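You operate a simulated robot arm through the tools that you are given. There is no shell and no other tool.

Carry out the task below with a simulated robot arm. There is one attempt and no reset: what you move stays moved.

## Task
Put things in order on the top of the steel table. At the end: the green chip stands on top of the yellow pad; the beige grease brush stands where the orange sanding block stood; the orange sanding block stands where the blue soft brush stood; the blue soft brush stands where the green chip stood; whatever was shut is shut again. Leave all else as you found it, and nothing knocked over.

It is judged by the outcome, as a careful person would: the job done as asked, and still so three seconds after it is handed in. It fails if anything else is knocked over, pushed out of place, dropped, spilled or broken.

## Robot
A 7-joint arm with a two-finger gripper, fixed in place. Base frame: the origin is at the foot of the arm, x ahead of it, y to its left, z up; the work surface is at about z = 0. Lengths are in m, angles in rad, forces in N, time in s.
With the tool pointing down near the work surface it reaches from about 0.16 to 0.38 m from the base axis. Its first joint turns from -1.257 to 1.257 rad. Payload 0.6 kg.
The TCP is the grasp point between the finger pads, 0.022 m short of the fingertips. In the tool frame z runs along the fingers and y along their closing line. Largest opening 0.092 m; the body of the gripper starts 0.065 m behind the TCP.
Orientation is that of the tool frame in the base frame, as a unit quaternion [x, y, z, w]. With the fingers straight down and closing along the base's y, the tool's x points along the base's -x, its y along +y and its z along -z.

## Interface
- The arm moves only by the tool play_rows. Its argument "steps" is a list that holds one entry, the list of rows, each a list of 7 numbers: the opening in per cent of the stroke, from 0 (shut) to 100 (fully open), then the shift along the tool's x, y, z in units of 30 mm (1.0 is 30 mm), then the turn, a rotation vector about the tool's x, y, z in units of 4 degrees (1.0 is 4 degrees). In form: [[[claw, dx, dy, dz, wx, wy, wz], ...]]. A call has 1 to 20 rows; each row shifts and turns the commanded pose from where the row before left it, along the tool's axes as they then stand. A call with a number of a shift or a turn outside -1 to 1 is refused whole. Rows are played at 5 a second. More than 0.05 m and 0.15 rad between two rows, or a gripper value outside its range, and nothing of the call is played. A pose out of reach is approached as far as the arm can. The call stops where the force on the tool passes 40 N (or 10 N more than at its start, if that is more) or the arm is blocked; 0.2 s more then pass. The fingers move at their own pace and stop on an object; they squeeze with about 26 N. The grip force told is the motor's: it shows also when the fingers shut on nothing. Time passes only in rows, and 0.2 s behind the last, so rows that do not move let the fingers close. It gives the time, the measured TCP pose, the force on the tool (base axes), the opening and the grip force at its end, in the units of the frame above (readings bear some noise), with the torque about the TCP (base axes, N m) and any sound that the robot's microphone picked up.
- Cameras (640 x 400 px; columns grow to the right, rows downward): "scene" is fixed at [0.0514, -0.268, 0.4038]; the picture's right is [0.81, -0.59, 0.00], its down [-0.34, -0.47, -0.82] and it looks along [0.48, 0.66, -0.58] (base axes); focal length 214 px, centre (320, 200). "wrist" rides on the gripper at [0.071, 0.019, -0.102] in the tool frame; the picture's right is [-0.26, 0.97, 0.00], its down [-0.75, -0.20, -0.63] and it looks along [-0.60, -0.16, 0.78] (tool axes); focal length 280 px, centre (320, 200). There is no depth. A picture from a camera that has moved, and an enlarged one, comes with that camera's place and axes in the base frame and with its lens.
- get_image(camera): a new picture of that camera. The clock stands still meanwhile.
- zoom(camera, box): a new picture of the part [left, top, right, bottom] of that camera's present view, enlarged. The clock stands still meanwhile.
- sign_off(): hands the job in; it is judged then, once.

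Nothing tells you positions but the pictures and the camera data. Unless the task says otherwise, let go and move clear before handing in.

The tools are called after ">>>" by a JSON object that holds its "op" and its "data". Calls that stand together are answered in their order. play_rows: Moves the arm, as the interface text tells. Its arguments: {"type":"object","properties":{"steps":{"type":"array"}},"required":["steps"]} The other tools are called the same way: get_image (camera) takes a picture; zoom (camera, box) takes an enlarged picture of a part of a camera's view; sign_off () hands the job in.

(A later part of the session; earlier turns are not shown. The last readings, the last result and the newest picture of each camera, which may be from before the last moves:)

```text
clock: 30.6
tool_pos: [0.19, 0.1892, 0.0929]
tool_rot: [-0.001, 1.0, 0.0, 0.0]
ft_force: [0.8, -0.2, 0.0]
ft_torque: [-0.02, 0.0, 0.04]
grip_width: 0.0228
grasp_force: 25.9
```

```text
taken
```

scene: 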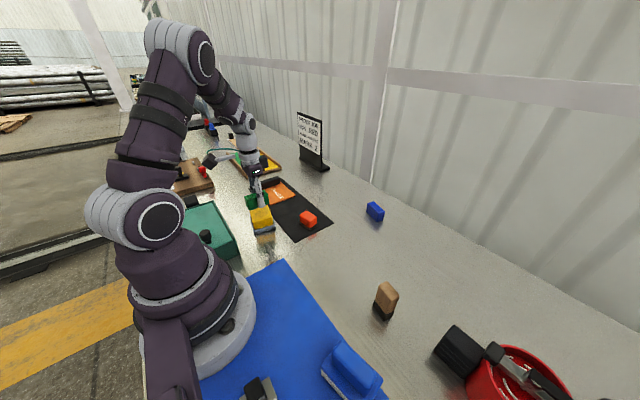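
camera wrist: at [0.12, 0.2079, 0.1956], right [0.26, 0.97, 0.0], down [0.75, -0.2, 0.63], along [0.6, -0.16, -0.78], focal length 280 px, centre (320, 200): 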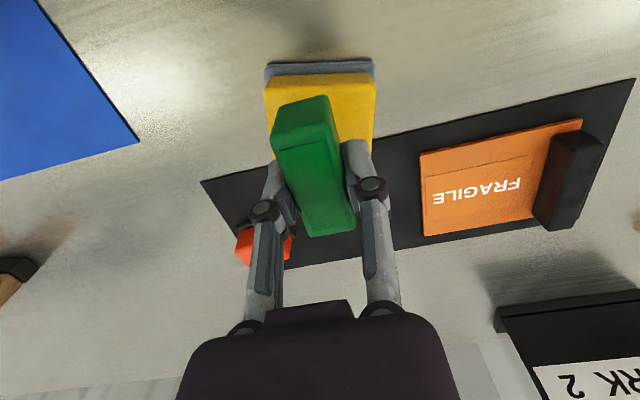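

The chip is above the pad. I'll turn it about 77° so its long side follows the pad's long side.

>>> {"op": "play_rows", "data": {"steps": [[[0, 0, 0, 0, 0, 0, -0.5], [0, 0, 0, 0, 0, 0, -0.9], [0, 0, 0, 0, 0, 0, -1], [0, 0, 0, 0, 0, 0, -1], [0, 0, 0, 0, 0, 0, -1], [0, 0, 0, 0, 0, 0, -1], [0, 0, 0, 0, 0, 0, -1], [0, 0, 0, 0, 0, 0, -1], [0, 0, 0, 0, 0, 0, -1], [0, 0, 0, 0, 0, 0, -1], [0, 0, 0, 0, 0, 0, -1], [0, 0, 0, 0, 0, 0, -1], [0, 0, 0, 0, 0, 0, -1], [0, 0, 0, 0, 0, 0, -1], [0, 0, 0, 0, 0, 0, -1], [0, 0, 0, 0, 0, 0, -1], [0, 0, 0, 0, 0, 0, -1], [0, 0, 0, 0, 0, 0, -1], [0, 0, 0, 0, 0, 0, -1], [0, 0, 0, 0, 0, 0, -0.85]]]}}

>>> {"op": "get_image", "data": {"camera": "wrist"}}

>>> {"op": "get_image", "data": {"camera": "scene"}}

>>> {"op": "zoom", "data": {"camera": "scene", "box": [210, 150, 330, 250]}}

```text
clock: 34.8
tool_pos: [0.1895, 0.1908, 0.0941]
tool_rot: [-0.623, 0.782, 0.0, 0.0]
ft_force: [0.7, -0.3, -0.9]
ft_torque: [0.0, -0.01, 0.01]
grip_width: 0.0229
grasp_force: 25.7
```

```text
taken
camera wrist: at [0.1563, 0.1246, 0.1961], right [-0.88, 0.47, 0.0], down [0.37, 0.69, 0.62], along [0.29, 0.55, -0.78], focal length 280 px, centre (320, 200)
```

wrist: 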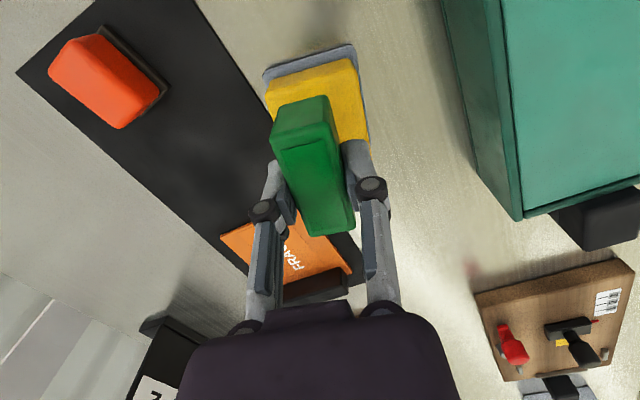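

```text
taken
```

scene: 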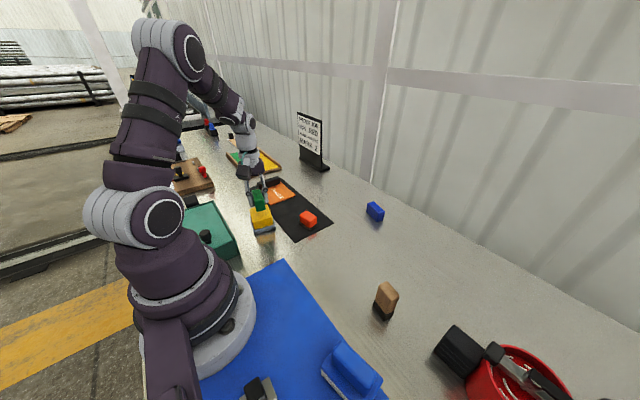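

```text
4.00 times, centred on (270, 200) of scene
camera zoom: at [0.0514, -0.268, 0.4038], right [0.81, -0.59, 0.0], down [-0.34, -0.47, -0.82], along [0.48, 0.66, -0.58], focal length 858 px, centre (520, 200)
```

zoom: 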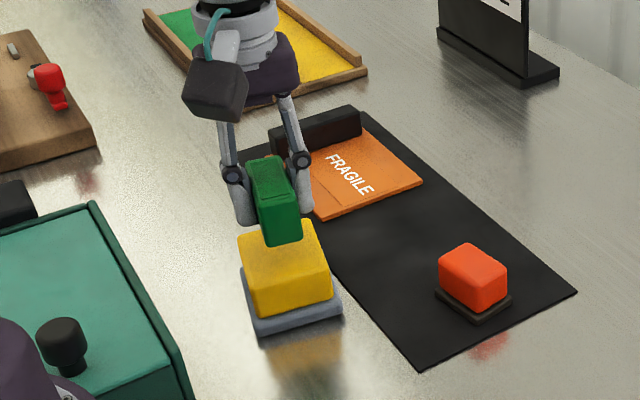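

The rotation is right, at 77°. I'll nudge to centre and lower close to the pad top, then step down gently while watching the force.

>>> {"op": "play_rows", "data": {"steps": [[[0, -0.086, -0.03, 0.1, 0, 0, 0], [0, 0, 0, 0.2, 0, 0, 0], [0, 0, 0, 0.2, 0, 0, 0], [0, 0, 0, 0.2, 0, 0, 0], [0, 0, 0, 0.1, 0, 0, 0], [0, 0, 0, 0.1, 0, 0, 0], [0, 0, 0, 0, 0, 0, 0], [0, 0, 0, 0, 0, 0, 0]]]}}

>>> {"op": "get_image", "data": {"camera": "wrist"}}

>>> {"op": "zoom", "data": {"camera": "scene", "box": [220, 170, 310, 245]}}

```text
clock: 36.6
tool_pos: [0.193, 0.1929, 0.0664]
tool_rot: [-0.623, 0.783, -0.001, 0.001]
ft_force: [2.0, -0.1, 17.7]
ft_torque: [0.0, -0.16, 0.06]
grip_width: 0.023
grasp_force: 25.5
```

```text
taken
camera wrist: at [0.1573, 0.1274, 0.1685], right [-0.88, 0.47, 0.0], down [0.37, 0.69, 0.63], along [0.3, 0.55, -0.78], focal length 280 px, centre (320, 200)
```

wrist: 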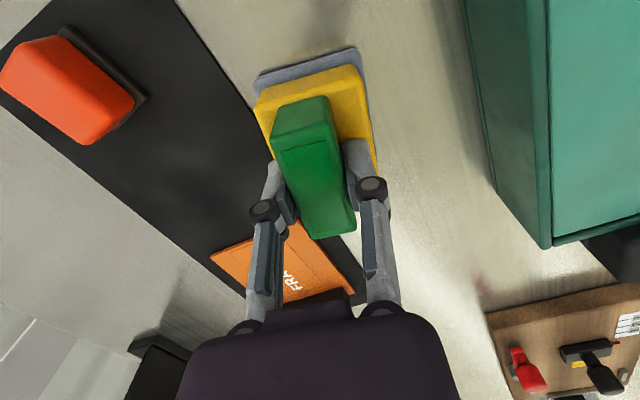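

```text
5.33 times, centred on (265, 208) of scene
camera zoom: at [0.0514, -0.268, 0.4038], right [0.81, -0.59, 0.0], down [-0.34, -0.47, -0.82], along [0.48, 0.66, -0.58], focal length 1144 px, centre (613, 160)
```

zoom: 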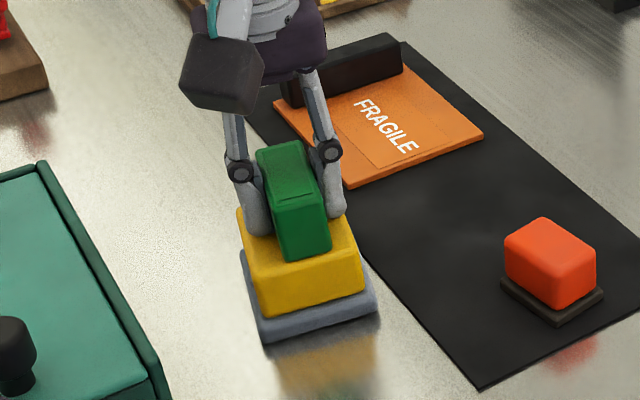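

The chip rests on the pad; the force reads 17.7 N, so I'm pressing slightly. I'll ease up about 1 mm before releasing.

>>> {"op": "play_rows", "data": {"steps": [[[0, 0, 0, -0.03, 0, 0, 0], [0, 0, 0, 0, 0, 0, 0]]]}}

```text
clock: 37.2
tool_pos: [0.1917, 0.1911, 0.0672]
tool_rot: [-0.622, 0.783, 0.0, 0.001]
ft_force: [0.2, -0.7, -0.2]
ft_torque: [0.02, 0.01, -0.01]
grip_width: 0.023
grasp_force: 26.2
```

>>> {"op": "play_rows", "data": {"steps": [[[0, 0, 0, 0.015, 0, 0, 0], [0, 0, 0, 0, 0, 0, 0]]]}}

```text
clock: 37.8
tool_pos: [0.1933, 0.192, 0.0674]
tool_rot: [-0.622, 0.783, 0.0, 0.0]
ft_force: [-0.1, -0.2, -0.1]
ft_torque: [-0.02, 0.0, 0.02]
grip_width: 0.0229
grasp_force: 25.9
```

>>> {"op": "play_rows", "data": {"steps": [[[0, 0, 0, 0.008, 0, 0, 0], [0, 0, 0, 0, 0, 0, 0]]]}}

```text
clock: 38.4
tool_pos: [0.1918, 0.1922, 0.0665]
tool_rot: [-0.623, 0.782, 0.0, 0.0]
ft_force: [0.2, -0.2, -0.4]
ft_torque: [-0.03, -0.02, 0.0]
grip_width: 0.023
grasp_force: 25.8
```

The chip is within a fraction of a millimetre of the pad now. I'll release it here.

>>> {"op": "play_rows", "data": {"steps": [[[28, 0, 0, 0, 0, 0, 0], [35, 0, 0, 0, 0, 0, 0], [42, 0, 0, 0, 0, 0, 0], [42, 0, 0, 0, 0, 0, 0], [42, 0, 0, 0, 0, 0, 0]]]}}

>>> {"op": "get_image", "data": {"camera": "wrist"}}

>>> {"op": "zoom", "data": {"camera": "scene", "box": [220, 170, 310, 245]}}

```text
clock: 39.6
tool_pos: [0.1923, 0.1934, 0.0676]
tool_rot: [-0.623, 0.782, -0.001, 0.0]
ft_force: [0.6, 0.3, -0.3]
ft_torque: [-0.01, 0.02, 0.02]
grip_width: 0.0384
grasp_force: 0.0
```

```text
taken
camera wrist: at [0.1577, 0.1271, 0.1696], right [-0.88, 0.47, 0.0], down [0.37, 0.69, 0.62], along [0.29, 0.55, -0.78], focal length 280 px, centre (320, 200)
```

wrist: 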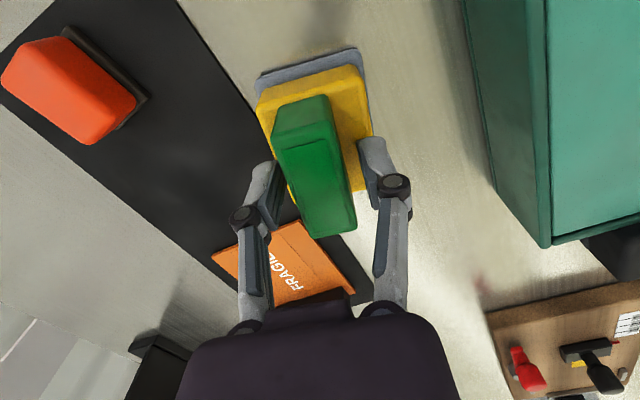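

```text
5.33 times, centred on (265, 208) of scene
camera zoom: at [0.0514, -0.268, 0.4038], right [0.81, -0.59, 0.0], down [-0.34, -0.47, -0.82], along [0.48, 0.66, -0.58], focal length 1144 px, centre (613, 160)
```

zoom: 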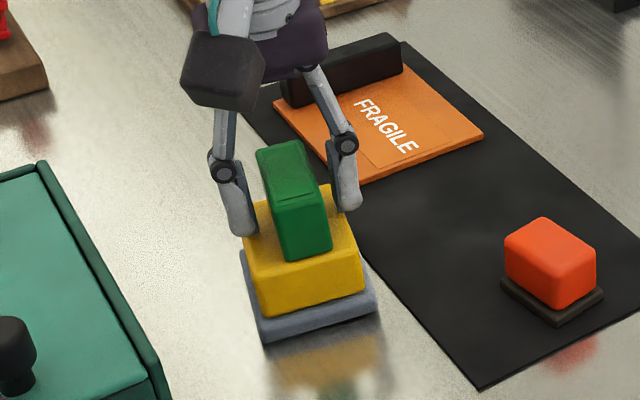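

The green chip stands on the yellow pad and the fingers are clear of it. I'll rise straight up, turn the tool back to neutral, and check from above.

>>> {"op": "play_rows", "data": {"steps": [[[42, 0, 0, -0.2, 0, 0, 0], [42, 0, 0, -0.4, 0, 0, 0], [42, 0, 0, -0.6, 0, 0, 0], [42, 0, 0, -0.8, 0, 0, 0], [42, 0, 0, -0.8, 0, 0, 0], [42, 0, 0, -0.8, 0, 0, 0], [42, 0, 0, -0.6, 0, 0, 0], [42, 0, 0, -0.2, 0, 0, 0]]]}}

>>> {"op": "play_rows", "data": {"steps": [[[42, 0, 0, 0, 0, 0, 1], [42, 0, 0, 0, 0, 0, 1], [42, 0, 0, 0, 0, 0, 1], [42, 0, 0, 0, 0, 0, 1], [42, 0, 0, 0, 0, 0, 1], [42, 0, 0, 0, 0, 0, 1], [42, 0, 0, 0, 0, 0, 1], [42, 0, 0, 0, 0, 0, 1], [42, 0, 0, 0, 0, 0, 1], [42, 0, 0, 0, 0, 0, 1], [42, 0, 0, 0, 0, 0, 1], [42, 0, 0, 0, 0, 0, 1], [42, 0, 0, 0, 0, 0, 1], [42, 0, 0, 0, 0, 0, 1], [42, 0, 0, 0, 0, 0, 1], [42, 0, 0, 0, 0, 0, 1], [42, 0, 0, 0, 0, 0, 1], [42, 0, 0, 0, 0, 0, 1], [42, 0, 0, 0, 0, 0, 1], [42, 0, 0, 0, 0, 0, 0.25]]]}}

>>> {"op": "get_image", "data": {"camera": "wrist"}}

>>> {"op": "get_image", "data": {"camera": "scene"}}

```text
clock: 41.4
tool_pos: [0.1911, 0.1921, 0.2007]
tool_rot: [-0.623, 0.782, 0.0, -0.001]
ft_force: [0.2, -1.0, 0.4]
ft_torque: [0.02, -0.03, -0.02]
grip_width: 0.0385
grasp_force: 0.1
```

```text
clock: 45.6
tool_pos: [0.1924, 0.1922, 0.1978]
tool_rot: [0.0, 1.0, 0.0, 0.0]
ft_force: [-0.1, 1.0, 0.2]
ft_torque: [0.01, -0.05, -0.04]
grip_width: 0.0387
grasp_force: 0.0
```

```text
taken
camera wrist: at [0.1212, 0.2109, 0.3005], right [0.26, 0.96, 0.0], down [0.75, -0.2, 0.62], along [0.6, -0.16, -0.78], focal length 280 px, centre (320, 200)
```

wrist: 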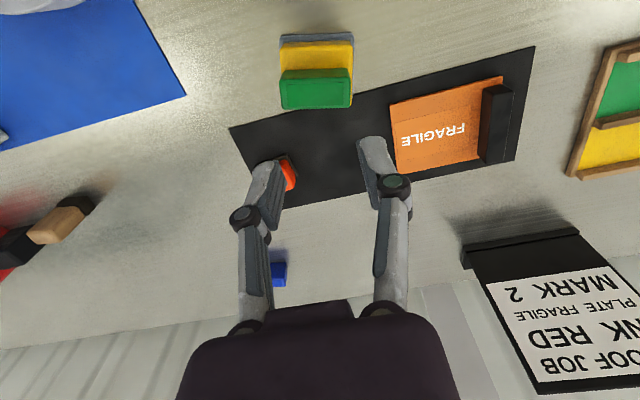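

```text
taken
```

scene: 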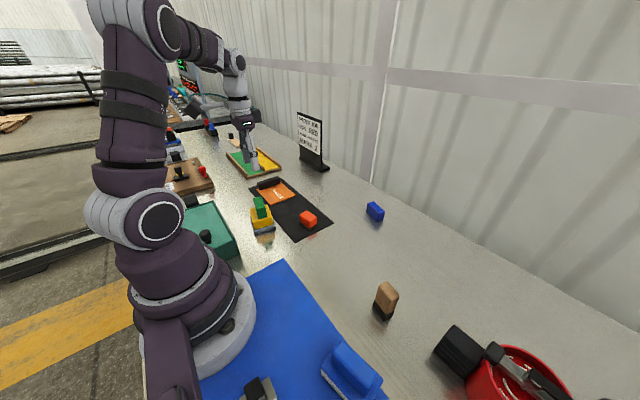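

The green chip is stable on the pad. Next comes the blue brush; I'll swing over to it and turn the tool to match its handle.

>>> {"op": "play_rows", "data": {"steps": [[[42, -0.1095, -0.914, 0, 0, 0, 0], [42, -0.1095, -0.914, 0, 0, 0, 0], [42, -0.1095, -0.914, 0, 0, 0, 0], [42, -0.1095, -0.914, 0, 0, 0, 0], [42, -0.1095, -0.914, 0, 0, 0, 0], [42, -0.1095, -0.914, 0, 0, 0, 0], [42, -0.1095, -0.914, 0, 0, 0, 0], [42, 0.25, -0.875, 0, 0, 0, 0], [42, 0.25, -0.875, 0, 0, 0, 0], [42, 0.25, -0.875, 0, 0, 0, 0], [42, 0.25, -0.875, 0, 0, 0, 0], [42, 0.25, -0.875, 0, 0, 0, 0], [42, 0.25, -0.875, 0, 0, 0, 0], [42, 0.25, -0.875, 0, 0, 0, 0], [42, 0.25, -0.875, 0, 0, 0, 0], [50, 0, 0, 0, 0, 0, 0]]]}}

>>> {"op": "play_rows", "data": {"steps": [[[60, 0, 0, 0, 0, 0, 1], [60, 0, 0, 0, 0, 0, 1], [60, 0, 0, 0, 0, 0, 1], [60, 0, 0, 0, 0, 0, 1], [60, 0, 0, 0, 0, 0, 1], [60, 0, 0, 0, 0, 0, 1], [60, 0, 0, 0, 0, 0, 1], [60, 0, 0, 0, 0, 0, 1], [60, 0, 0, 0, 0, 0, 1], [60, 0, 0, 0, 0, 0, 1], [60, 0, 0, 0, 0, 0, 1], [60, 0, 0, 0, 0, 0, 1], [60, 0, 0, 0, 0, 0, 1], [60, 0, 0, 0, 0, 0, 1], [60, 0, 0, 0, 0, 0, 1], [60, 0, 0, 0, 0, 0, 1], [60, 0, 0, 0, 0, 0, 1], [60, 0, 0, 0, 0, 0, 1], [60, 0, 0, 0, 0, 0, 1], [60, 0, 0, 0, 0, 0, 0.625]]]}}

>>> {"op": "get_image", "data": {"camera": "wrist"}}

>>> {"op": "get_image", "data": {"camera": "scene"}}

```text
clock: 49.0
tool_pos: [0.1539, -0.2104, 0.1977]
tool_rot: [-0.001, 1.0, -0.001, 0.0]
ft_force: [0.4, -0.6, -0.8]
ft_torque: [-0.03, 0.01, 0.02]
grip_width: 0.0459
grasp_force: 0.0
```

```text
clock: 53.2
tool_pos: [0.1555, -0.2094, 0.2]
tool_rot: [0.632, 0.775, 0.0, 0.0]
ft_force: [-0.9, -0.8, 0.2]
ft_torque: [-0.01, -0.01, 0.02]
grip_width: 0.0554
grasp_force: 0.1
```

```text
taken
camera wrist: at [0.1603, -0.1366, 0.3014], right [1.0, -0.06, 0.0], down [-0.05, -0.78, 0.63], along [-0.04, -0.62, -0.78], focal length 280 px, centre (320, 200)
```

wrist: 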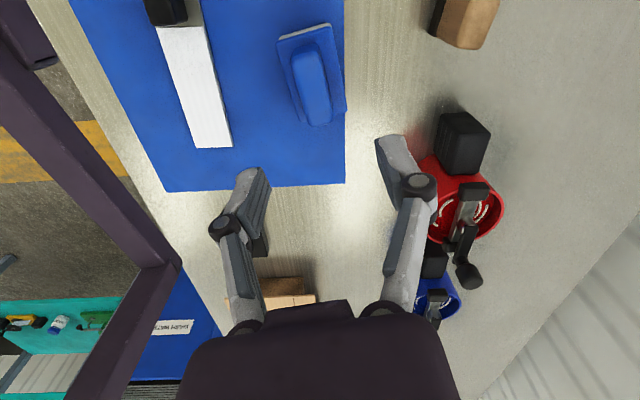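

```text
taken
```

scene: 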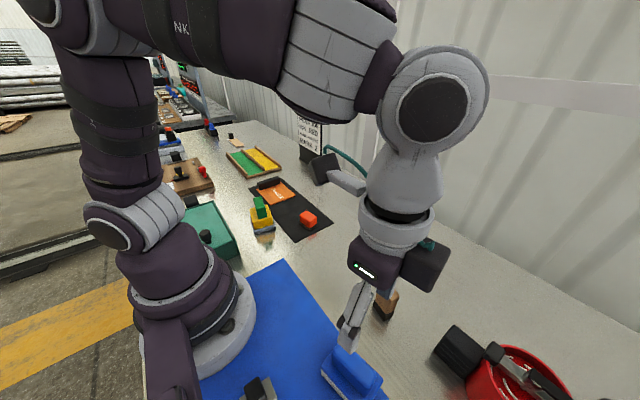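

The brush on the blue mat is clearly visible. I'll zoom in to measure its handle and base.

>>> {"op": "zoom", "data": {"camera": "wrist", "box": [260, 10, 380, 135]}}

>>> {"op": "zoom", "data": {"camera": "scene", "box": [300, 320, 400, 400]}}

```text
3.20 times, centred on (320, 72) of wrist
camera zoom: at [0.1603, -0.1366, 0.3014], right [1.0, -0.06, 0.0], down [-0.05, -0.78, 0.63], along [-0.04, -0.62, -0.78], focal length 897 px, centre (320, 608)
```

zoom: 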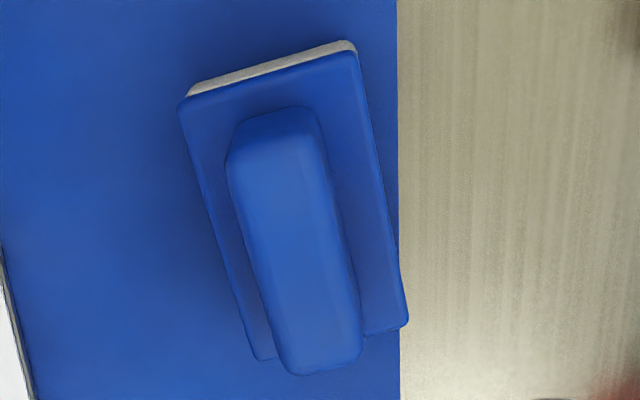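

```text
5.00 times, centred on (350, 360) of scene
camera zoom: at [0.0514, -0.268, 0.4038], right [0.81, -0.59, 0.0], down [-0.34, -0.47, -0.82], along [0.48, 0.66, -0.58], focal length 1072 px, centre (170, -600)
```

zoom: 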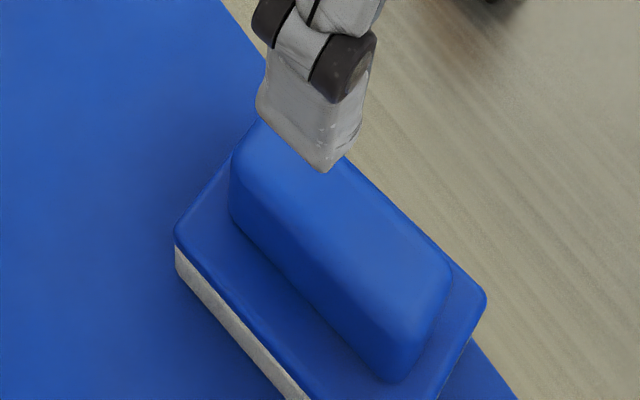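

Blue brush: centre about (0.1505, -0.212), long axis about 10° off y, plate top near 0.029, handle top near 0.058, handle width about 0.024. I'll centre over it and come down partway to check.

>>> {"op": "play_rows", "data": {"steps": [[[60, -0.03, -0.183, 0.3, 0, 0, 0.3], [60, 0, 0, 0.7, 0, 0, 0], [60, 0, 0, 0.8, 0, 0, 0], [60, 0, 0, 0.8, 0, 0, 0], [60, 0, 0, 0.6, 0, 0, 0], [60, 0, 0, 0.4, 0, 0, 0], [60, 0, 0, 0, 0, 0, 0], [60, 0, 0, 0, 0, 0, 0]]]}}

>>> {"op": "get_image", "data": {"camera": "wrist"}}

>>> {"op": "zoom", "data": {"camera": "scene", "box": [290, 300, 410, 400]}}

```text
clock: 55.0
tool_pos: [0.1497, -0.2109, 0.0902]
tool_rot: [0.64, 0.768, 0.0, 0.0]
ft_force: [0.1, 0.0, 0.1]
ft_torque: [0.02, 0.02, 0.0]
grip_width: 0.0551
grasp_force: 0.1
```

```text
taken
camera wrist: at [0.156, -0.1387, 0.1928], right [1.0, -0.08, 0.0], down [-0.07, -0.78, 0.63], along [-0.05, -0.62, -0.78], focal length 280 px, centre (320, 200)
```

wrist: 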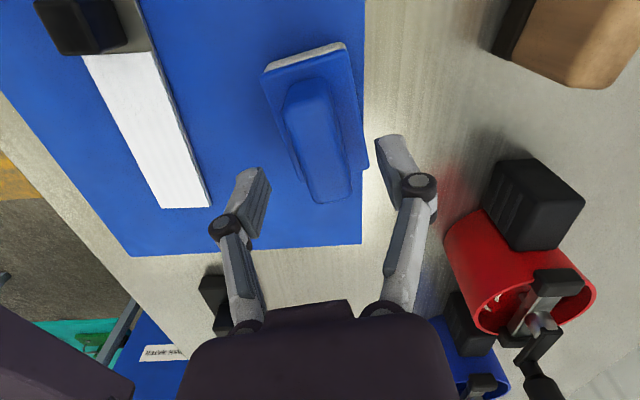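

```text
4.00 times, centred on (350, 350) of scene
camera zoom: at [0.0514, -0.268, 0.4038], right [0.81, -0.59, 0.0], down [-0.34, -0.47, -0.82], along [0.48, 0.66, -0.58], focal length 858 px, centre (200, -400)
```

zoom: 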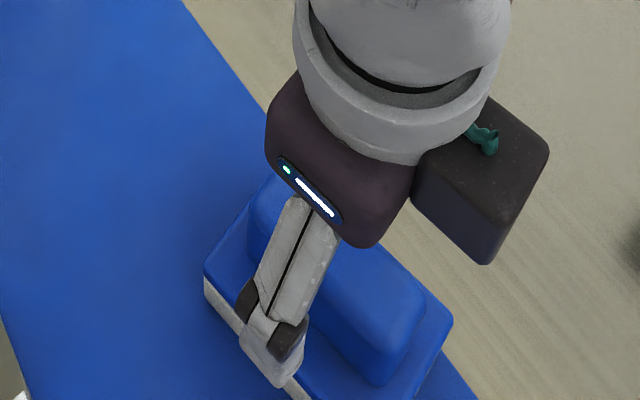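

>>> {"op": "zoom", "data": {"camera": "wrist", "box": [220, 30, 420, 230]}}

```text
2.00 times, centred on (320, 130) of wrist
camera zoom: at [0.156, -0.1387, 0.1928], right [1.0, -0.08, 0.0], down [-0.07, -0.78, 0.63], along [-0.05, -0.62, -0.78], focal length 561 px, centre (320, 340)
```

zoom: 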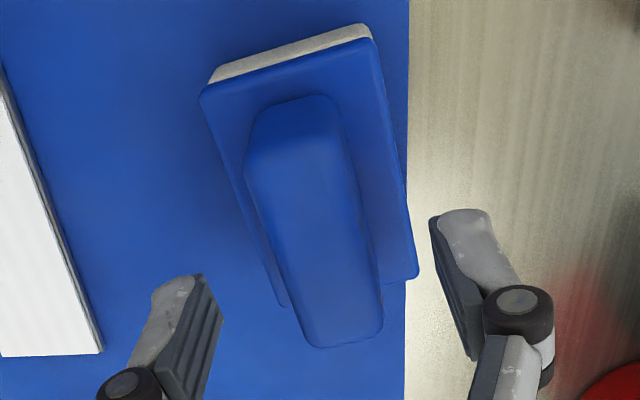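

The tool is aligned with the handle. I'll go down to z ≈ 0.056, which keeps the fingertips just above the plate, then close.

>>> {"op": "play_rows", "data": {"steps": [[[60, 0, 0, 0.3, 0, 0, 0], [60, 0, 0, 0.3, 0, 0, 0], [60, 0, 0, 0.3, 0, 0, 0], [60, 0, 0, 0.2, 0, 0, 0], [60, 0, 0, 0.04, 0, 0, 0], [60, 0, 0, 0, 0, 0, 0], [60, 0, 0, 0, 0, 0, 0]]]}}

>>> {"op": "get_image", "data": {"camera": "wrist"}}

>>> {"op": "zoom", "data": {"camera": "scene", "box": [290, 310, 410, 400]}}

```text
clock: 56.6
tool_pos: [0.1503, -0.2127, 0.0571]
tool_rot: [0.641, 0.767, 0.001, 0.0]
ft_force: [0.7, -0.9, -0.3]
ft_torque: [0.02, 0.01, 0.01]
grip_width: 0.0554
grasp_force: 0.2
```

```text
taken
camera wrist: at [0.1561, -0.1396, 0.1596], right [1.0, -0.08, 0.0], down [-0.07, -0.78, 0.62], along [-0.05, -0.62, -0.78], focal length 280 px, centre (320, 200)
```

wrist: 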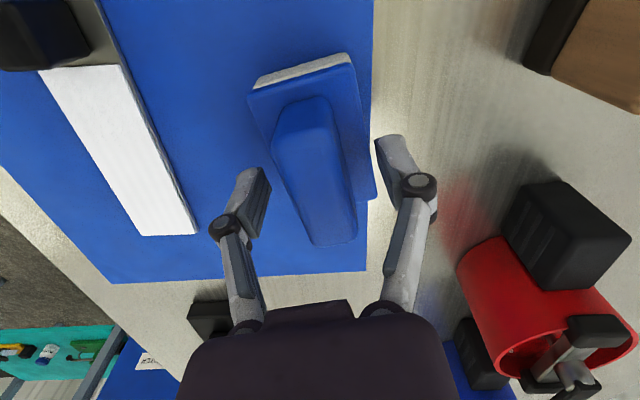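

```text
4.44 times, centred on (350, 355) of scene
camera zoom: at [0.0514, -0.268, 0.4038], right [0.81, -0.59, 0.0], down [-0.34, -0.47, -0.82], along [0.48, 0.66, -0.58], focal length 953 px, centre (187, -489)
```

zoom: 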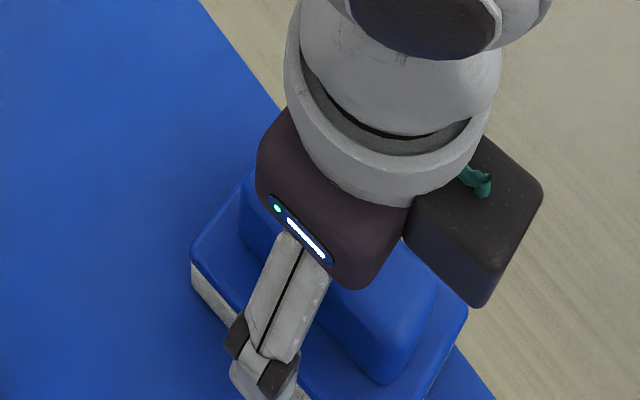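

The fingers straddle the handle, so I'll close and wait.

>>> {"op": "play_rows", "data": {"steps": [[[0, 0, 0, 0, 0, 0, 0], [0, 0, 0, 0, 0, 0, 0], [0, 0, 0, 0, 0, 0, 0], [0, 0, 0, 0, 0, 0, 0], [0, 0, 0, 0, 0, 0, 0], [0, 0, 0, 0, 0, 0, 0], [0, 0, 0, 0, 0, 0, 0]]]}}

>>> {"op": "get_image", "data": {"camera": "wrist"}}

```text
clock: 58.2
tool_pos: [0.1493, -0.213, 0.0561]
tool_rot: [0.641, 0.768, -0.001, 0.0]
ft_force: [0.3, 0.5, 4.1]
ft_torque: [-0.01, 0.0, 0.02]
grip_width: 0.0234
grasp_force: 25.8
```

```text
taken
camera wrist: at [0.1562, -0.1396, 0.1596], right [1.0, -0.08, 0.0], down [-0.07, -0.78, 0.63], along [-0.05, -0.62, -0.78], focal length 280 px, centre (320, 200)
```

wrist: 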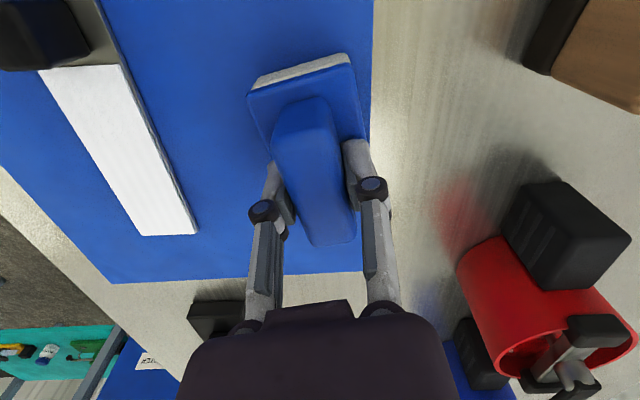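

Gripped at 0.0234 m. I'll lift slowly in small steps.

>>> {"op": "play_rows", "data": {"steps": [[[0, 0, 0, -0.05, 0, 0, 0], [0, 0, 0, -0.1, 0, 0, 0], [0, 0, 0, -0.1, 0, 0, 0], [0, 0, 0, -0.15, 0, 0, 0], [0, 0, 0, -0.1, 0, 0, 0], [0, 0, 0, 0, 0, 0, 0]]]}}

>>> {"op": "get_image", "data": {"camera": "wrist"}}

>>> {"op": "zoom", "data": {"camera": "scene", "box": [290, 310, 410, 400]}}

```text
clock: 59.6
tool_pos: [0.1493, -0.2105, 0.0709]
tool_rot: [0.641, 0.768, 0.0, 0.0]
ft_force: [-0.4, -0.3, -1.6]
ft_torque: [0.0, -0.05, 0.01]
grip_width: 0.0232
grasp_force: 25.9
```

```text
taken
camera wrist: at [0.1562, -0.1386, 0.1733], right [1.0, -0.08, 0.0], down [-0.07, -0.78, 0.62], along [-0.05, -0.62, -0.78], focal length 280 px, centre (320, 200)
```

wrist: 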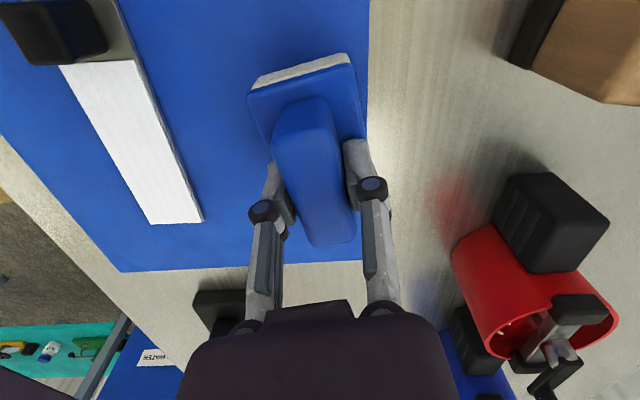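

```text
4.44 times, centred on (350, 355) of scene
camera zoom: at [0.0514, -0.268, 0.4038], right [0.81, -0.59, 0.0], down [-0.34, -0.47, -0.82], along [0.48, 0.66, -0.58], focal length 953 px, centre (187, -489)
```

zoom: 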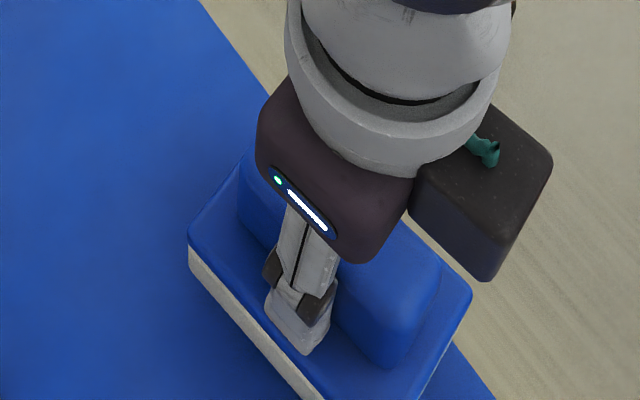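

The brush is lifted cleanly. I'll continue up to a safe height.

>>> {"op": "play_rows", "data": {"steps": [[[0, 0, 0, -0.15, 0, 0, 0], [0, 0, 0, -0.25, 0, 0, 0], [0, 0, 0, -0.35, 0, 0, 0], [0, 0, 0, -0.35, 0, 0, 0], [0, 0, 0, -0.35, 0, 0, 0], [0, 0, 0, -0.35, 0, 0, 0], [0, 0, 0, -0.35, 0, 0, 0], [0, 0, 0, -0.35, 0, 0, 0], [0, 0, 0, -0.35, 0, 0, 0], [0, 0, 0, -0.3, 0, 0, 0], [0, 0, 0, -0.15, 0, 0, 0], [0, 0, 0, 0, 0, 0, 0]]]}}

>>> {"op": "get_image", "data": {"camera": "wrist"}}

```text
clock: 62.2
tool_pos: [0.1494, -0.2103, 0.1698]
tool_rot: [0.64, 0.768, 0.0, 0.0]
ft_force: [-0.3, 0.3, 0.0]
ft_torque: [-0.01, 0.0, -0.01]
grip_width: 0.0234
grasp_force: 26.1
```

```text
taken
camera wrist: at [0.1561, -0.1384, 0.2723], right [1.0, -0.08, 0.0], down [-0.07, -0.78, 0.63], along [-0.05, -0.62, -0.78], focal length 280 px, centre (320, 200)
```

wrist: 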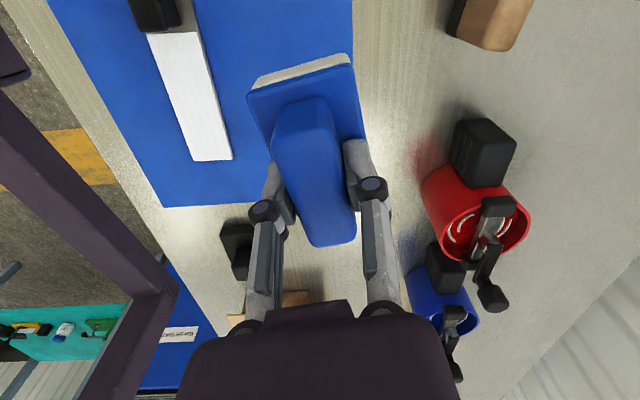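

The brush is held firmly. I'll carry it over the green chip's original spot and turn it so its long side lies along x.

>>> {"op": "play_rows", "data": {"steps": [[[0, 0.08, 0.128, 0, 0, 0, 0], [0, 0.16, 0.256, 0, 0, 0, 0], [0, 0.267, 0.427, 0, 0, 0, 0], [0, 0.267, 0.427, 0, 0, 0, 0], [0, 0.267, 0.427, 0, 0, 0, 0], [0, 0.267, 0.427, 0, 0, 0, 0], [0, 0.267, 0.427, 0, 0, 0, 0], [0, 0.267, 0.427, 0, 0, 0, 0], [0, 0.267, 0.427, 0, 0, 0, 0], [0, 0.267, 0.427, 0, 0, 0, 0], [0, 0.267, 0.427, 0, 0, 0, 0], [0, 0.267, 0.427, 0, 0, 0, 0], [0, 0.16, 0.256, 0, 0, 0, 0], [0, 0.08, 0.128, 0, 0, 0, 0], [0, 0, 0, 0, 0, 0, 0]]]}}

>>> {"op": "play_rows", "data": {"steps": [[[0, 0, 0, 0, 0, 0, -0.9], [0, 0, 0, 0, 0, 0, -1], [0, 0, 0, 0, 0, 0, -1], [0, 0, 0, 0, 0, 0, -1], [0, 0, 0, 0, 0, 0, -1], [0, 0, 0, 0, 0, 0, -1], [0, 0, 0, 0, 0, 0, -1], [0, 0, 0, 0, 0, 0, -1], [0, 0, 0, 0, 0, 0, -1], [0, 0, 0, 0, 0, 0, -1], [0, 0, 0, 0, 0, 0, -1], [0, 0, 0, 0, 0, 0, -1], [0, 0, 0, 0, 0, 0, -1], [0, 0, 0, 0, 0, 0, -1], [0, 0, 0, 0, 0, 0, -1], [0, 0, 0, 0, 0, 0, -1], [0, 0, 0, 0, 0, 0, -1], [0, 0, 0, 0, 0, 0, -1], [0, 0, 0, 0, 0, 0, -1], [0, 0, 0, 0, 0, 0, -1]]]}}

>>> {"op": "get_image", "data": {"camera": "wrist"}}

>>> {"op": "get_image", "data": {"camera": "scene"}}

```text
clock: 65.4
tool_pos: [0.2826, -0.0885, 0.1729]
tool_rot: [0.641, 0.768, 0.0, 0.0]
ft_force: [-0.6, 0.3, -1.3]
ft_torque: [-0.03, -0.01, -0.02]
grip_width: 0.0232
grasp_force: 25.9
```

```text
clock: 69.6
tool_pos: [0.2806, -0.091, 0.1702]
tool_rot: [0.0, 1.0, 0.0, 0.0]
ft_force: [0.1, 0.5, -0.6]
ft_torque: [-0.04, -0.01, -0.01]
grip_width: 0.0231
grasp_force: 26.4
```

```text
taken
camera wrist: at [0.21, -0.0723, 0.2728], right [0.26, 0.96, 0.0], down [0.75, -0.2, 0.63], along [0.6, -0.16, -0.78], focal length 280 px, centre (320, 200)
```

wrist: 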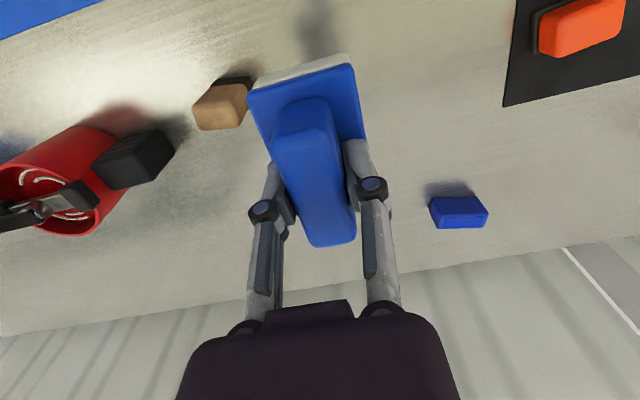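

```text
taken
```

scene: 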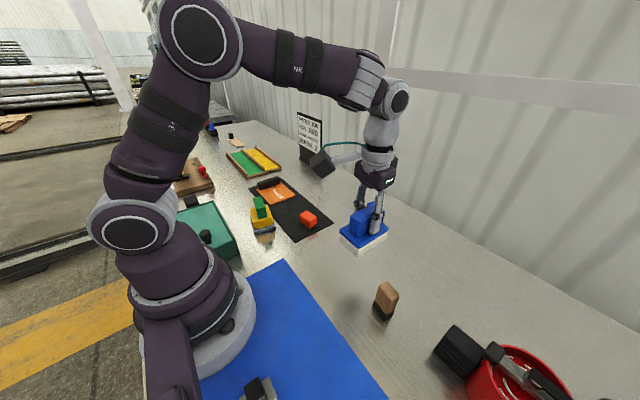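

The brush is over the green spot and well clear of the beige brush. I'll lower it gently.

>>> {"op": "play_rows", "data": {"steps": [[[0, 0, 0, 0.2, 0, 0, 0], [0, 0, 0, 0.35, 0, 0, 0], [0, 0, 0, 0.4, 0, 0, 0], [0, 0, 0, 0.4, 0, 0, 0], [0, 0, 0, 0.4, 0, 0, 0], [0, 0, 0, 0.4, 0, 0, 0], [0, 0, 0, 0.4, 0, 0, 0], [0, 0, 0, 0.4, 0, 0, 0], [0, 0, 0, 0.3, 0, 0, 0], [0, 0, 0, 0.2, 0, 0, 0], [0, 0, 0, 0.15, 0, 0, 0], [0, 0, 0, 0, 0, 0, 0], [0, 0, 0, 0, 0, 0, 0]]]}}

>>> {"op": "get_image", "data": {"camera": "wrist"}}

>>> {"op": "zoom", "data": {"camera": "scene", "box": [310, 220, 420, 320]}}

```text
clock: 72.4
tool_pos: [0.2821, -0.091, 0.0636]
tool_rot: [0.001, 1.0, 0.0, 0.0]
ft_force: [0.1, 0.4, -1.0]
ft_torque: [0.0, -0.04, 0.02]
grip_width: 0.023
grasp_force: 25.8
```

```text
taken
camera wrist: at [0.2113, -0.0725, 0.1654], right [0.26, 0.96, 0.0], down [0.75, -0.21, 0.63], along [0.6, -0.16, -0.78], focal length 280 px, centre (320, 200)
```

wrist: 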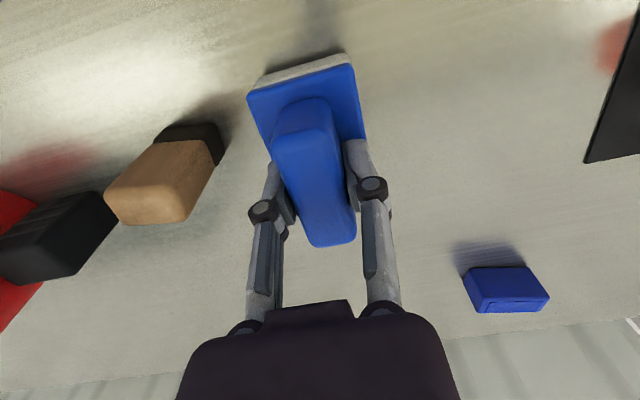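

```text
4.00 times, centred on (365, 270) of scene
camera zoom: at [0.0514, -0.268, 0.4038], right [0.81, -0.59, 0.0], down [-0.34, -0.47, -0.82], along [0.48, 0.66, -0.58], focal length 858 px, centre (140, -80)
```

zoom: 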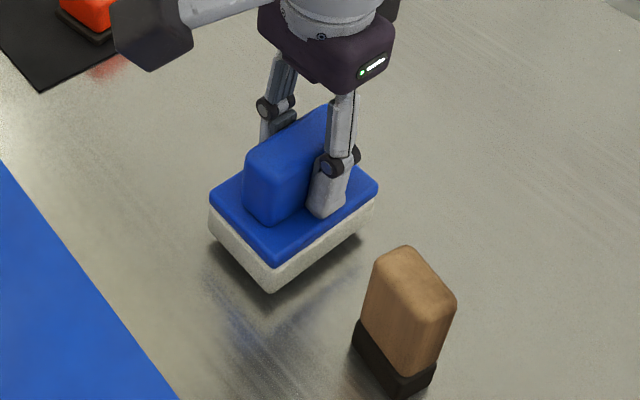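

>>> {"op": "play_rows", "data": {"steps": [[[0, 0, 0, 0.07, 0, 0, 0], [0, 0, 0, 0.07, 0, 0, 0], [0, 0, 0, 0.05, 0, 0, 0], [0, 0, 0, 0, 0, 0, 0]]]}}

>>> {"op": "play_rows", "data": {"steps": [[[0, 0, 0, 0.03, 0, 0, 0], [0, 0, 0, 0, 0, 0, 0]]]}}

>>> {"op": "play_rows", "data": {"steps": [[[0, 0, 0, 0.02, 0, 0, 0], [0, 0, 0, 0, 0, 0, 0]]]}}

```text
clock: 73.4
tool_pos: [0.2815, -0.0917, 0.0572]
tool_rot: [0.001, 1.0, 0.0, 0.0]
ft_force: [-0.1, 0.0, -0.7]
ft_torque: [0.01, 0.01, -0.02]
grip_width: 0.0234
grasp_force: 26.1
```

```text
clock: 74.0
tool_pos: [0.2804, -0.0906, 0.0563]
tool_rot: [0.001, 1.0, -0.001, -0.001]
ft_force: [-0.3, 0.3, -1.0]
ft_torque: [0.02, 0.02, -0.02]
grip_width: 0.0233
grasp_force: 26.1
```

```text
clock: 74.6
tool_pos: [0.2808, -0.0915, 0.0574]
tool_rot: [0.001, 1.0, 0.001, 0.0]
ft_force: [1.2, 0.4, -0.4]
ft_torque: [0.04, 0.05, 0.02]
grip_width: 0.0231
grasp_force: 26.1
```

>>> {"op": "play_rows", "data": {"steps": [[[0, 0, 0, 0.025, 0, 0, 0], [0, 0, 0, 0, 0, 0, 0]]]}}

>>> {"op": "zoom", "data": {"camera": "scene", "box": [330, 250, 400, 310]}}

```text
clock: 75.2
tool_pos: [0.2819, -0.0909, 0.0552]
tool_rot: [0.001, 1.0, -0.001, 0.0]
ft_force: [-3.3, -1.8, 18.6]
ft_torque: [-0.04, 0.29, -0.02]
grip_width: 0.0236
grasp_force: 26.2
```

```text
6.67 times, centred on (365, 280) of scene
camera zoom: at [0.0514, -0.268, 0.4038], right [0.81, -0.59, 0.0], down [-0.34, -0.47, -0.82], along [0.48, 0.66, -0.58], focal length 1430 px, centre (20, -333)
```

zoom: 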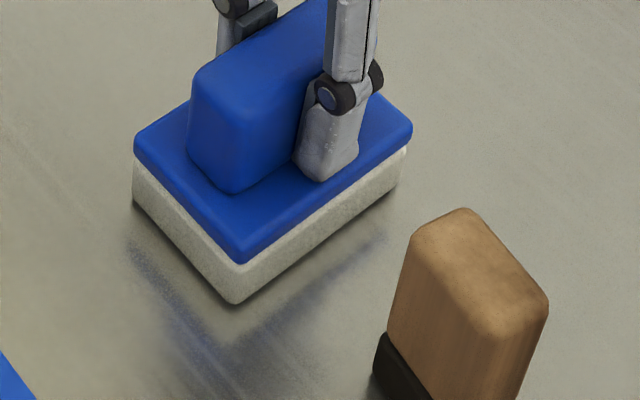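

The brush has touched the table at 18.6 N. I'll ease up slightly and release.

>>> {"op": "play_rows", "data": {"steps": [[[0, 0, 0, -0.015, 0, 0, 0], [0, 0, 0, 0, 0, 0, 0]]]}}

>>> {"op": "play_rows", "data": {"steps": [[[30, 0, 0, 0, 0, 0, 0], [36, 0, 0, 0, 0, 0, 0], [44, 0, 0, 0, 0, 0, 0], [44, 0, 0, 0, 0, 0, 0], [44, 0, 0, 0, 0, 0, 0]]]}}

>>> {"op": "zoom", "data": {"camera": "scene", "box": [310, 220, 420, 320]}}

>>> {"op": "get_image", "data": {"camera": "wrist"}}

```text
clock: 75.8
tool_pos: [0.2818, -0.0908, 0.0553]
tool_rot: [0.001, 1.0, -0.001, 0.0]
ft_force: [-0.4, -0.1, -1.5]
ft_torque: [-0.05, -0.01, 0.01]
grip_width: 0.0232
grasp_force: 25.5
```

```text
clock: 77.0
tool_pos: [0.2821, -0.091, 0.0551]
tool_rot: [0.001, 1.0, 0.0, 0.001]
ft_force: [-0.3, -1.4, 0.6]
ft_torque: [0.01, 0.01, -0.03]
grip_width: 0.0406
grasp_force: 0.0
```

```text
4.00 times, centred on (365, 270) of scene
camera zoom: at [0.0514, -0.268, 0.4038], right [0.81, -0.59, 0.0], down [-0.34, -0.47, -0.82], along [0.48, 0.66, -0.58], focal length 858 px, centre (140, -80)
```

zoom: 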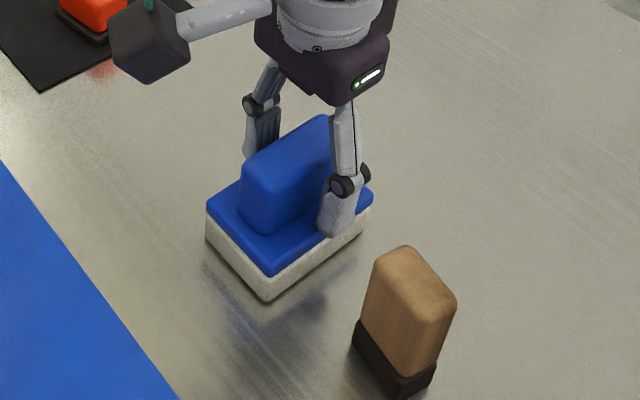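

```text
taken
camera wrist: at [0.2107, -0.0717, 0.1581], right [0.26, 0.96, 0.0], down [0.75, -0.21, 0.63], along [0.6, -0.16, -0.78], focal length 280 px, centre (320, 200)
```

wrist: 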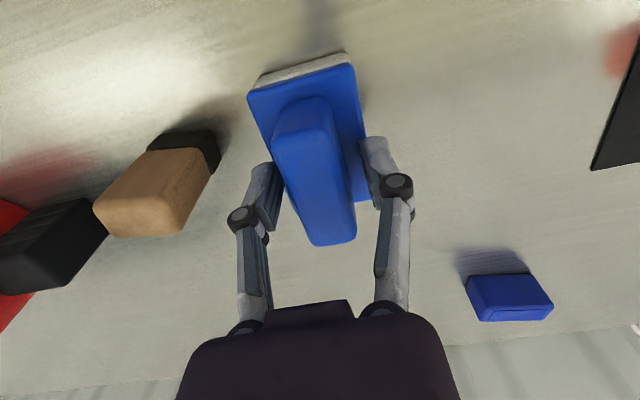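

The blue brush stands at the green chip's old spot. I'll rise, go over to the orange block, and measure it.

>>> {"op": "play_rows", "data": {"steps": [[[44, 0, 0, -0.15, 0, 0, 0], [44, 0, 0, -0.35, 0, 0, 0], [44, 0, 0, -0.6, 0, 0, 0], [44, 0, 0, -0.8, 0, 0, 0], [44, 0, 0, -0.8, 0, 0, 0], [44, 0, 0, -0.6, 0, 0, 0], [60, -0.042, 0.846, 0, 0, 0, 0], [60, -0.042, 0.846, 0, 0, 0, 0], [60, -0.042, 0.846, 0, 0, 0, 0], [60, -0.042, 0.846, 0, 0, 0, 0], [70, -0.042, 0.846, 0, 0, 0, 0], [70, -0.042, 0.846, 0, 0, 0, 0], [70, -0.042, 0.846, 0, 0, 0, 0], [70, -0.042, 0.846, 0, 0, 0, 0], [70, 0, 0, 0, 0, 0, -1], [70, 0, 0, 0, 0, 0, -1], [70, 0, 0, 0, 0, 0, 0], [70, 0, 0, 0, 0, 0, 0]]]}}

>>> {"op": "get_image", "data": {"camera": "wrist"}}

>>> {"op": "get_image", "data": {"camera": "scene"}}

>>> {"op": "zoom", "data": {"camera": "wrist", "box": [240, 40, 400, 150]}}

```text
clock: 80.8
tool_pos: [0.2925, 0.1112, 0.1531]
tool_rot: [-0.069, 0.998, 0.0, 0.0]
ft_force: [0.3, 0.0, 0.1]
ft_torque: [0.0, 0.01, 0.02]
grip_width: 0.0642
grasp_force: 0.0
```

```text
taken
camera wrist: at [0.22, 0.1206, 0.2562], right [0.13, 0.99, 0.0], down [0.77, -0.1, 0.63], along [0.62, -0.08, -0.78], focal length 280 px, centre (320, 200)
```

wrist: 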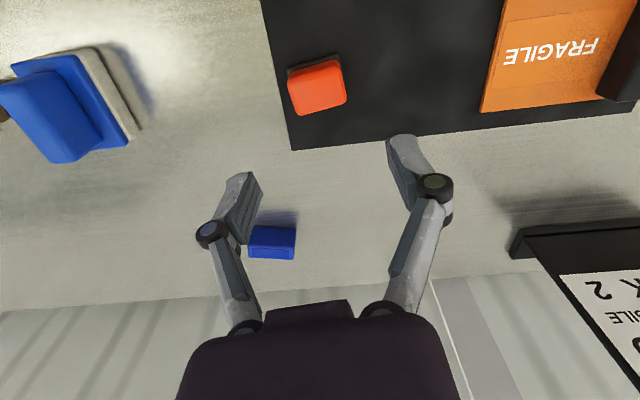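

```text
taken
```

scene: 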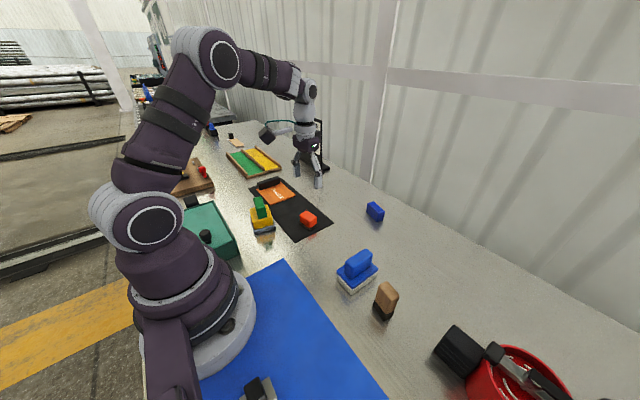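

```text
3.64 times, centred on (320, 95) of wrist
camera zoom: at [0.22, 0.1206, 0.2562], right [0.13, 0.99, 0.0], down [0.77, -0.1, 0.63], along [0.62, -0.08, -0.78], focal length 1020 px, centre (320, 582)
```

zoom: 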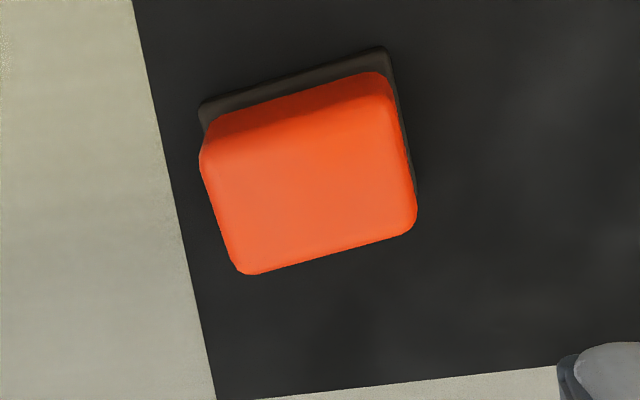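

Orange block: centre about (0.2905, 0.1105), turned about 9°, 0.040 long, 0.037 high. I'll record that as the beige brush's target. Now I'll centre and go down to grip it across its long side.

>>> {"op": "play_rows", "data": {"steps": [[[70, 0.087, -0.02, 0.3, 0, 0, -0.25], [70, 0, 0, 0.7, 0, 0, 0], [70, 0, 0, 0.8, 0, 0, 0], [70, 0, 0, 0.7, 0, 0, 0], [70, 0, 0, 0.5, 0, 0, 0], [70, 0, 0, 0.4, 0, 0, 0], [70, 0, 0, 0.3, 0, 0, 0], [70, 0, 0, 0.2, 0, 0, 0], [70, 0, 0, 0, 0, 0, 0], [70, 0, 0, 0, 0, 0, 0]]]}}

>>> {"op": "get_image", "data": {"camera": "wrist"}}

>>> {"op": "zoom", "data": {"camera": "scene", "box": [250, 170, 360, 260]}}

```text
clock: 83.0
tool_pos: [0.292, 0.1097, 0.037]
tool_rot: [-0.077, 0.997, 0.0, 0.0]
ft_force: [0.8, 0.2, -0.6]
ft_torque: [0.0, -0.01, -0.02]
grip_width: 0.0645
grasp_force: 0.1
```

```text
taken
camera wrist: at [0.2184, 0.1175, 0.1393], right [0.11, 0.99, 0.0], down [0.78, -0.08, 0.62], along [0.62, -0.07, -0.78], focal length 280 px, centre (320, 200)
```

wrist: 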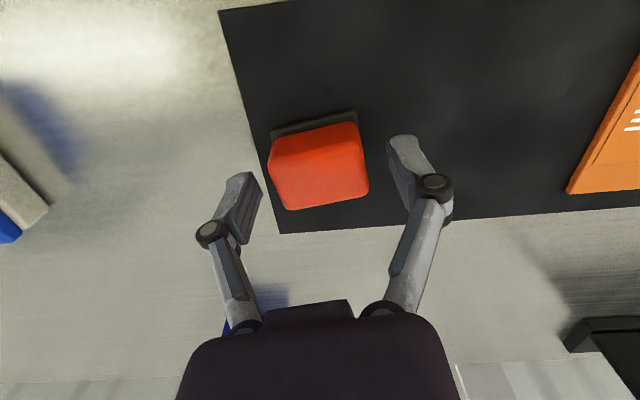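

```text
4.44 times, centred on (305, 215) of scene
camera zoom: at [0.0514, -0.268, 0.4038], right [0.81, -0.59, 0.0], down [-0.34, -0.47, -0.82], along [0.48, 0.66, -0.58], focal length 953 px, centre (387, 133)
```

zoom: 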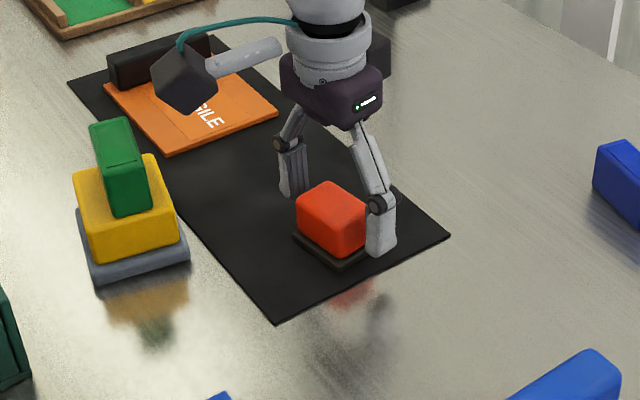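

>>> {"op": "play_rows", "data": {"steps": [[[70, 0, 0, 0.06, 0, 0, 0], [50, 0, 0, 0, 0, 0, 0], [0, 0, 0, 0, 0, 0, 0], [0, 0, 0, 0, 0, 0, 0], [0, 0, 0, 0, 0, 0, 0], [0, 0, 0, 0, 0, 0, 0], [0, 0, 0, 0, 0, 0, 0], [0, 0, 0, 0, 0, 0, 0]]]}}

>>> {"op": "get_image", "data": {"camera": "wrist"}}

```text
clock: 84.8
tool_pos: [0.2913, 0.1112, 0.0361]
tool_rot: [-0.077, 0.997, 0.0, 0.0]
ft_force: [0.9, -0.3, 5.5]
ft_torque: [-0.05, 0.0, 0.0]
grip_width: 0.0435
grasp_force: 25.9
```

```text
taken
camera wrist: at [0.2181, 0.118, 0.1381], right [0.11, 0.99, 0.0], down [0.78, -0.08, 0.63], along [0.62, -0.07, -0.78], focal length 280 px, centre (320, 200)
```

wrist: 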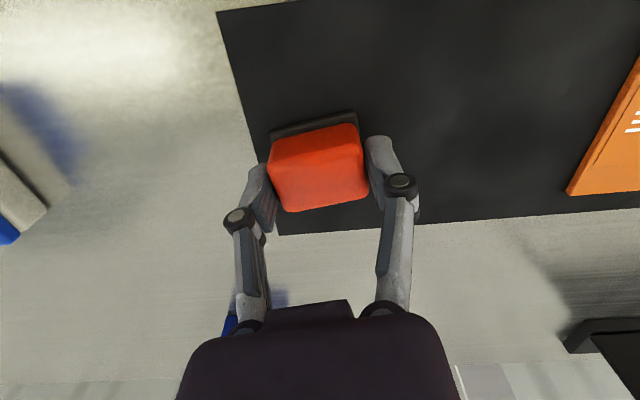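

Gripped at 0.0435 m. I'll start a slow lift with checks.

>>> {"op": "play_rows", "data": {"steps": [[[0, 0, 0, -0.05, 0, 0, 0], [0, 0, 0, -0.1, 0, 0, 0], [0, 0, 0, -0.1, 0, 0, 0], [0, 0, 0, -0.15, 0, 0, 0], [0, 0, 0, -0.1, 0, 0, 0], [0, 0, 0, 0, 0, 0, 0]]]}}

>>> {"op": "get_image", "data": {"camera": "wrist"}}

>>> {"op": "zoom", "data": {"camera": "scene", "box": [250, 170, 360, 260]}}

```text
clock: 86.2
tool_pos: [0.2914, 0.1107, 0.0504]
tool_rot: [-0.078, 0.997, 0.0, 0.0]
ft_force: [0.4, 0.5, -0.5]
ft_torque: [0.01, -0.01, 0.01]
grip_width: 0.0435
grasp_force: 25.8
```

```text
taken
camera wrist: at [0.2173, 0.1182, 0.1528], right [0.11, 0.99, 0.0], down [0.78, -0.08, 0.63], along [0.62, -0.07, -0.78], focal length 280 px, centre (320, 200)
```

wrist: 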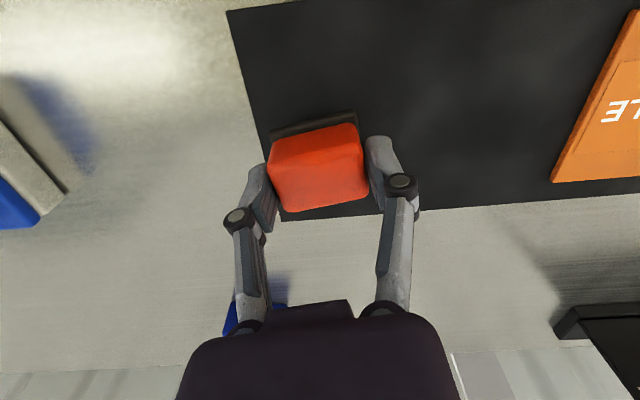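

```text
4.44 times, centred on (305, 215) of scene
camera zoom: at [0.0514, -0.268, 0.4038], right [0.81, -0.59, 0.0], down [-0.34, -0.47, -0.82], along [0.48, 0.66, -0.58], focal length 953 px, centre (387, 133)
```

zoom: 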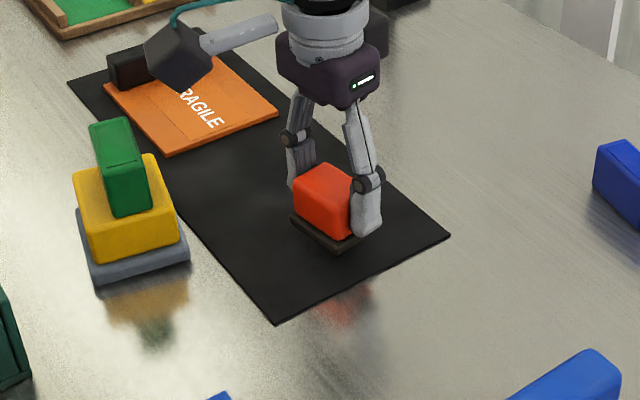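

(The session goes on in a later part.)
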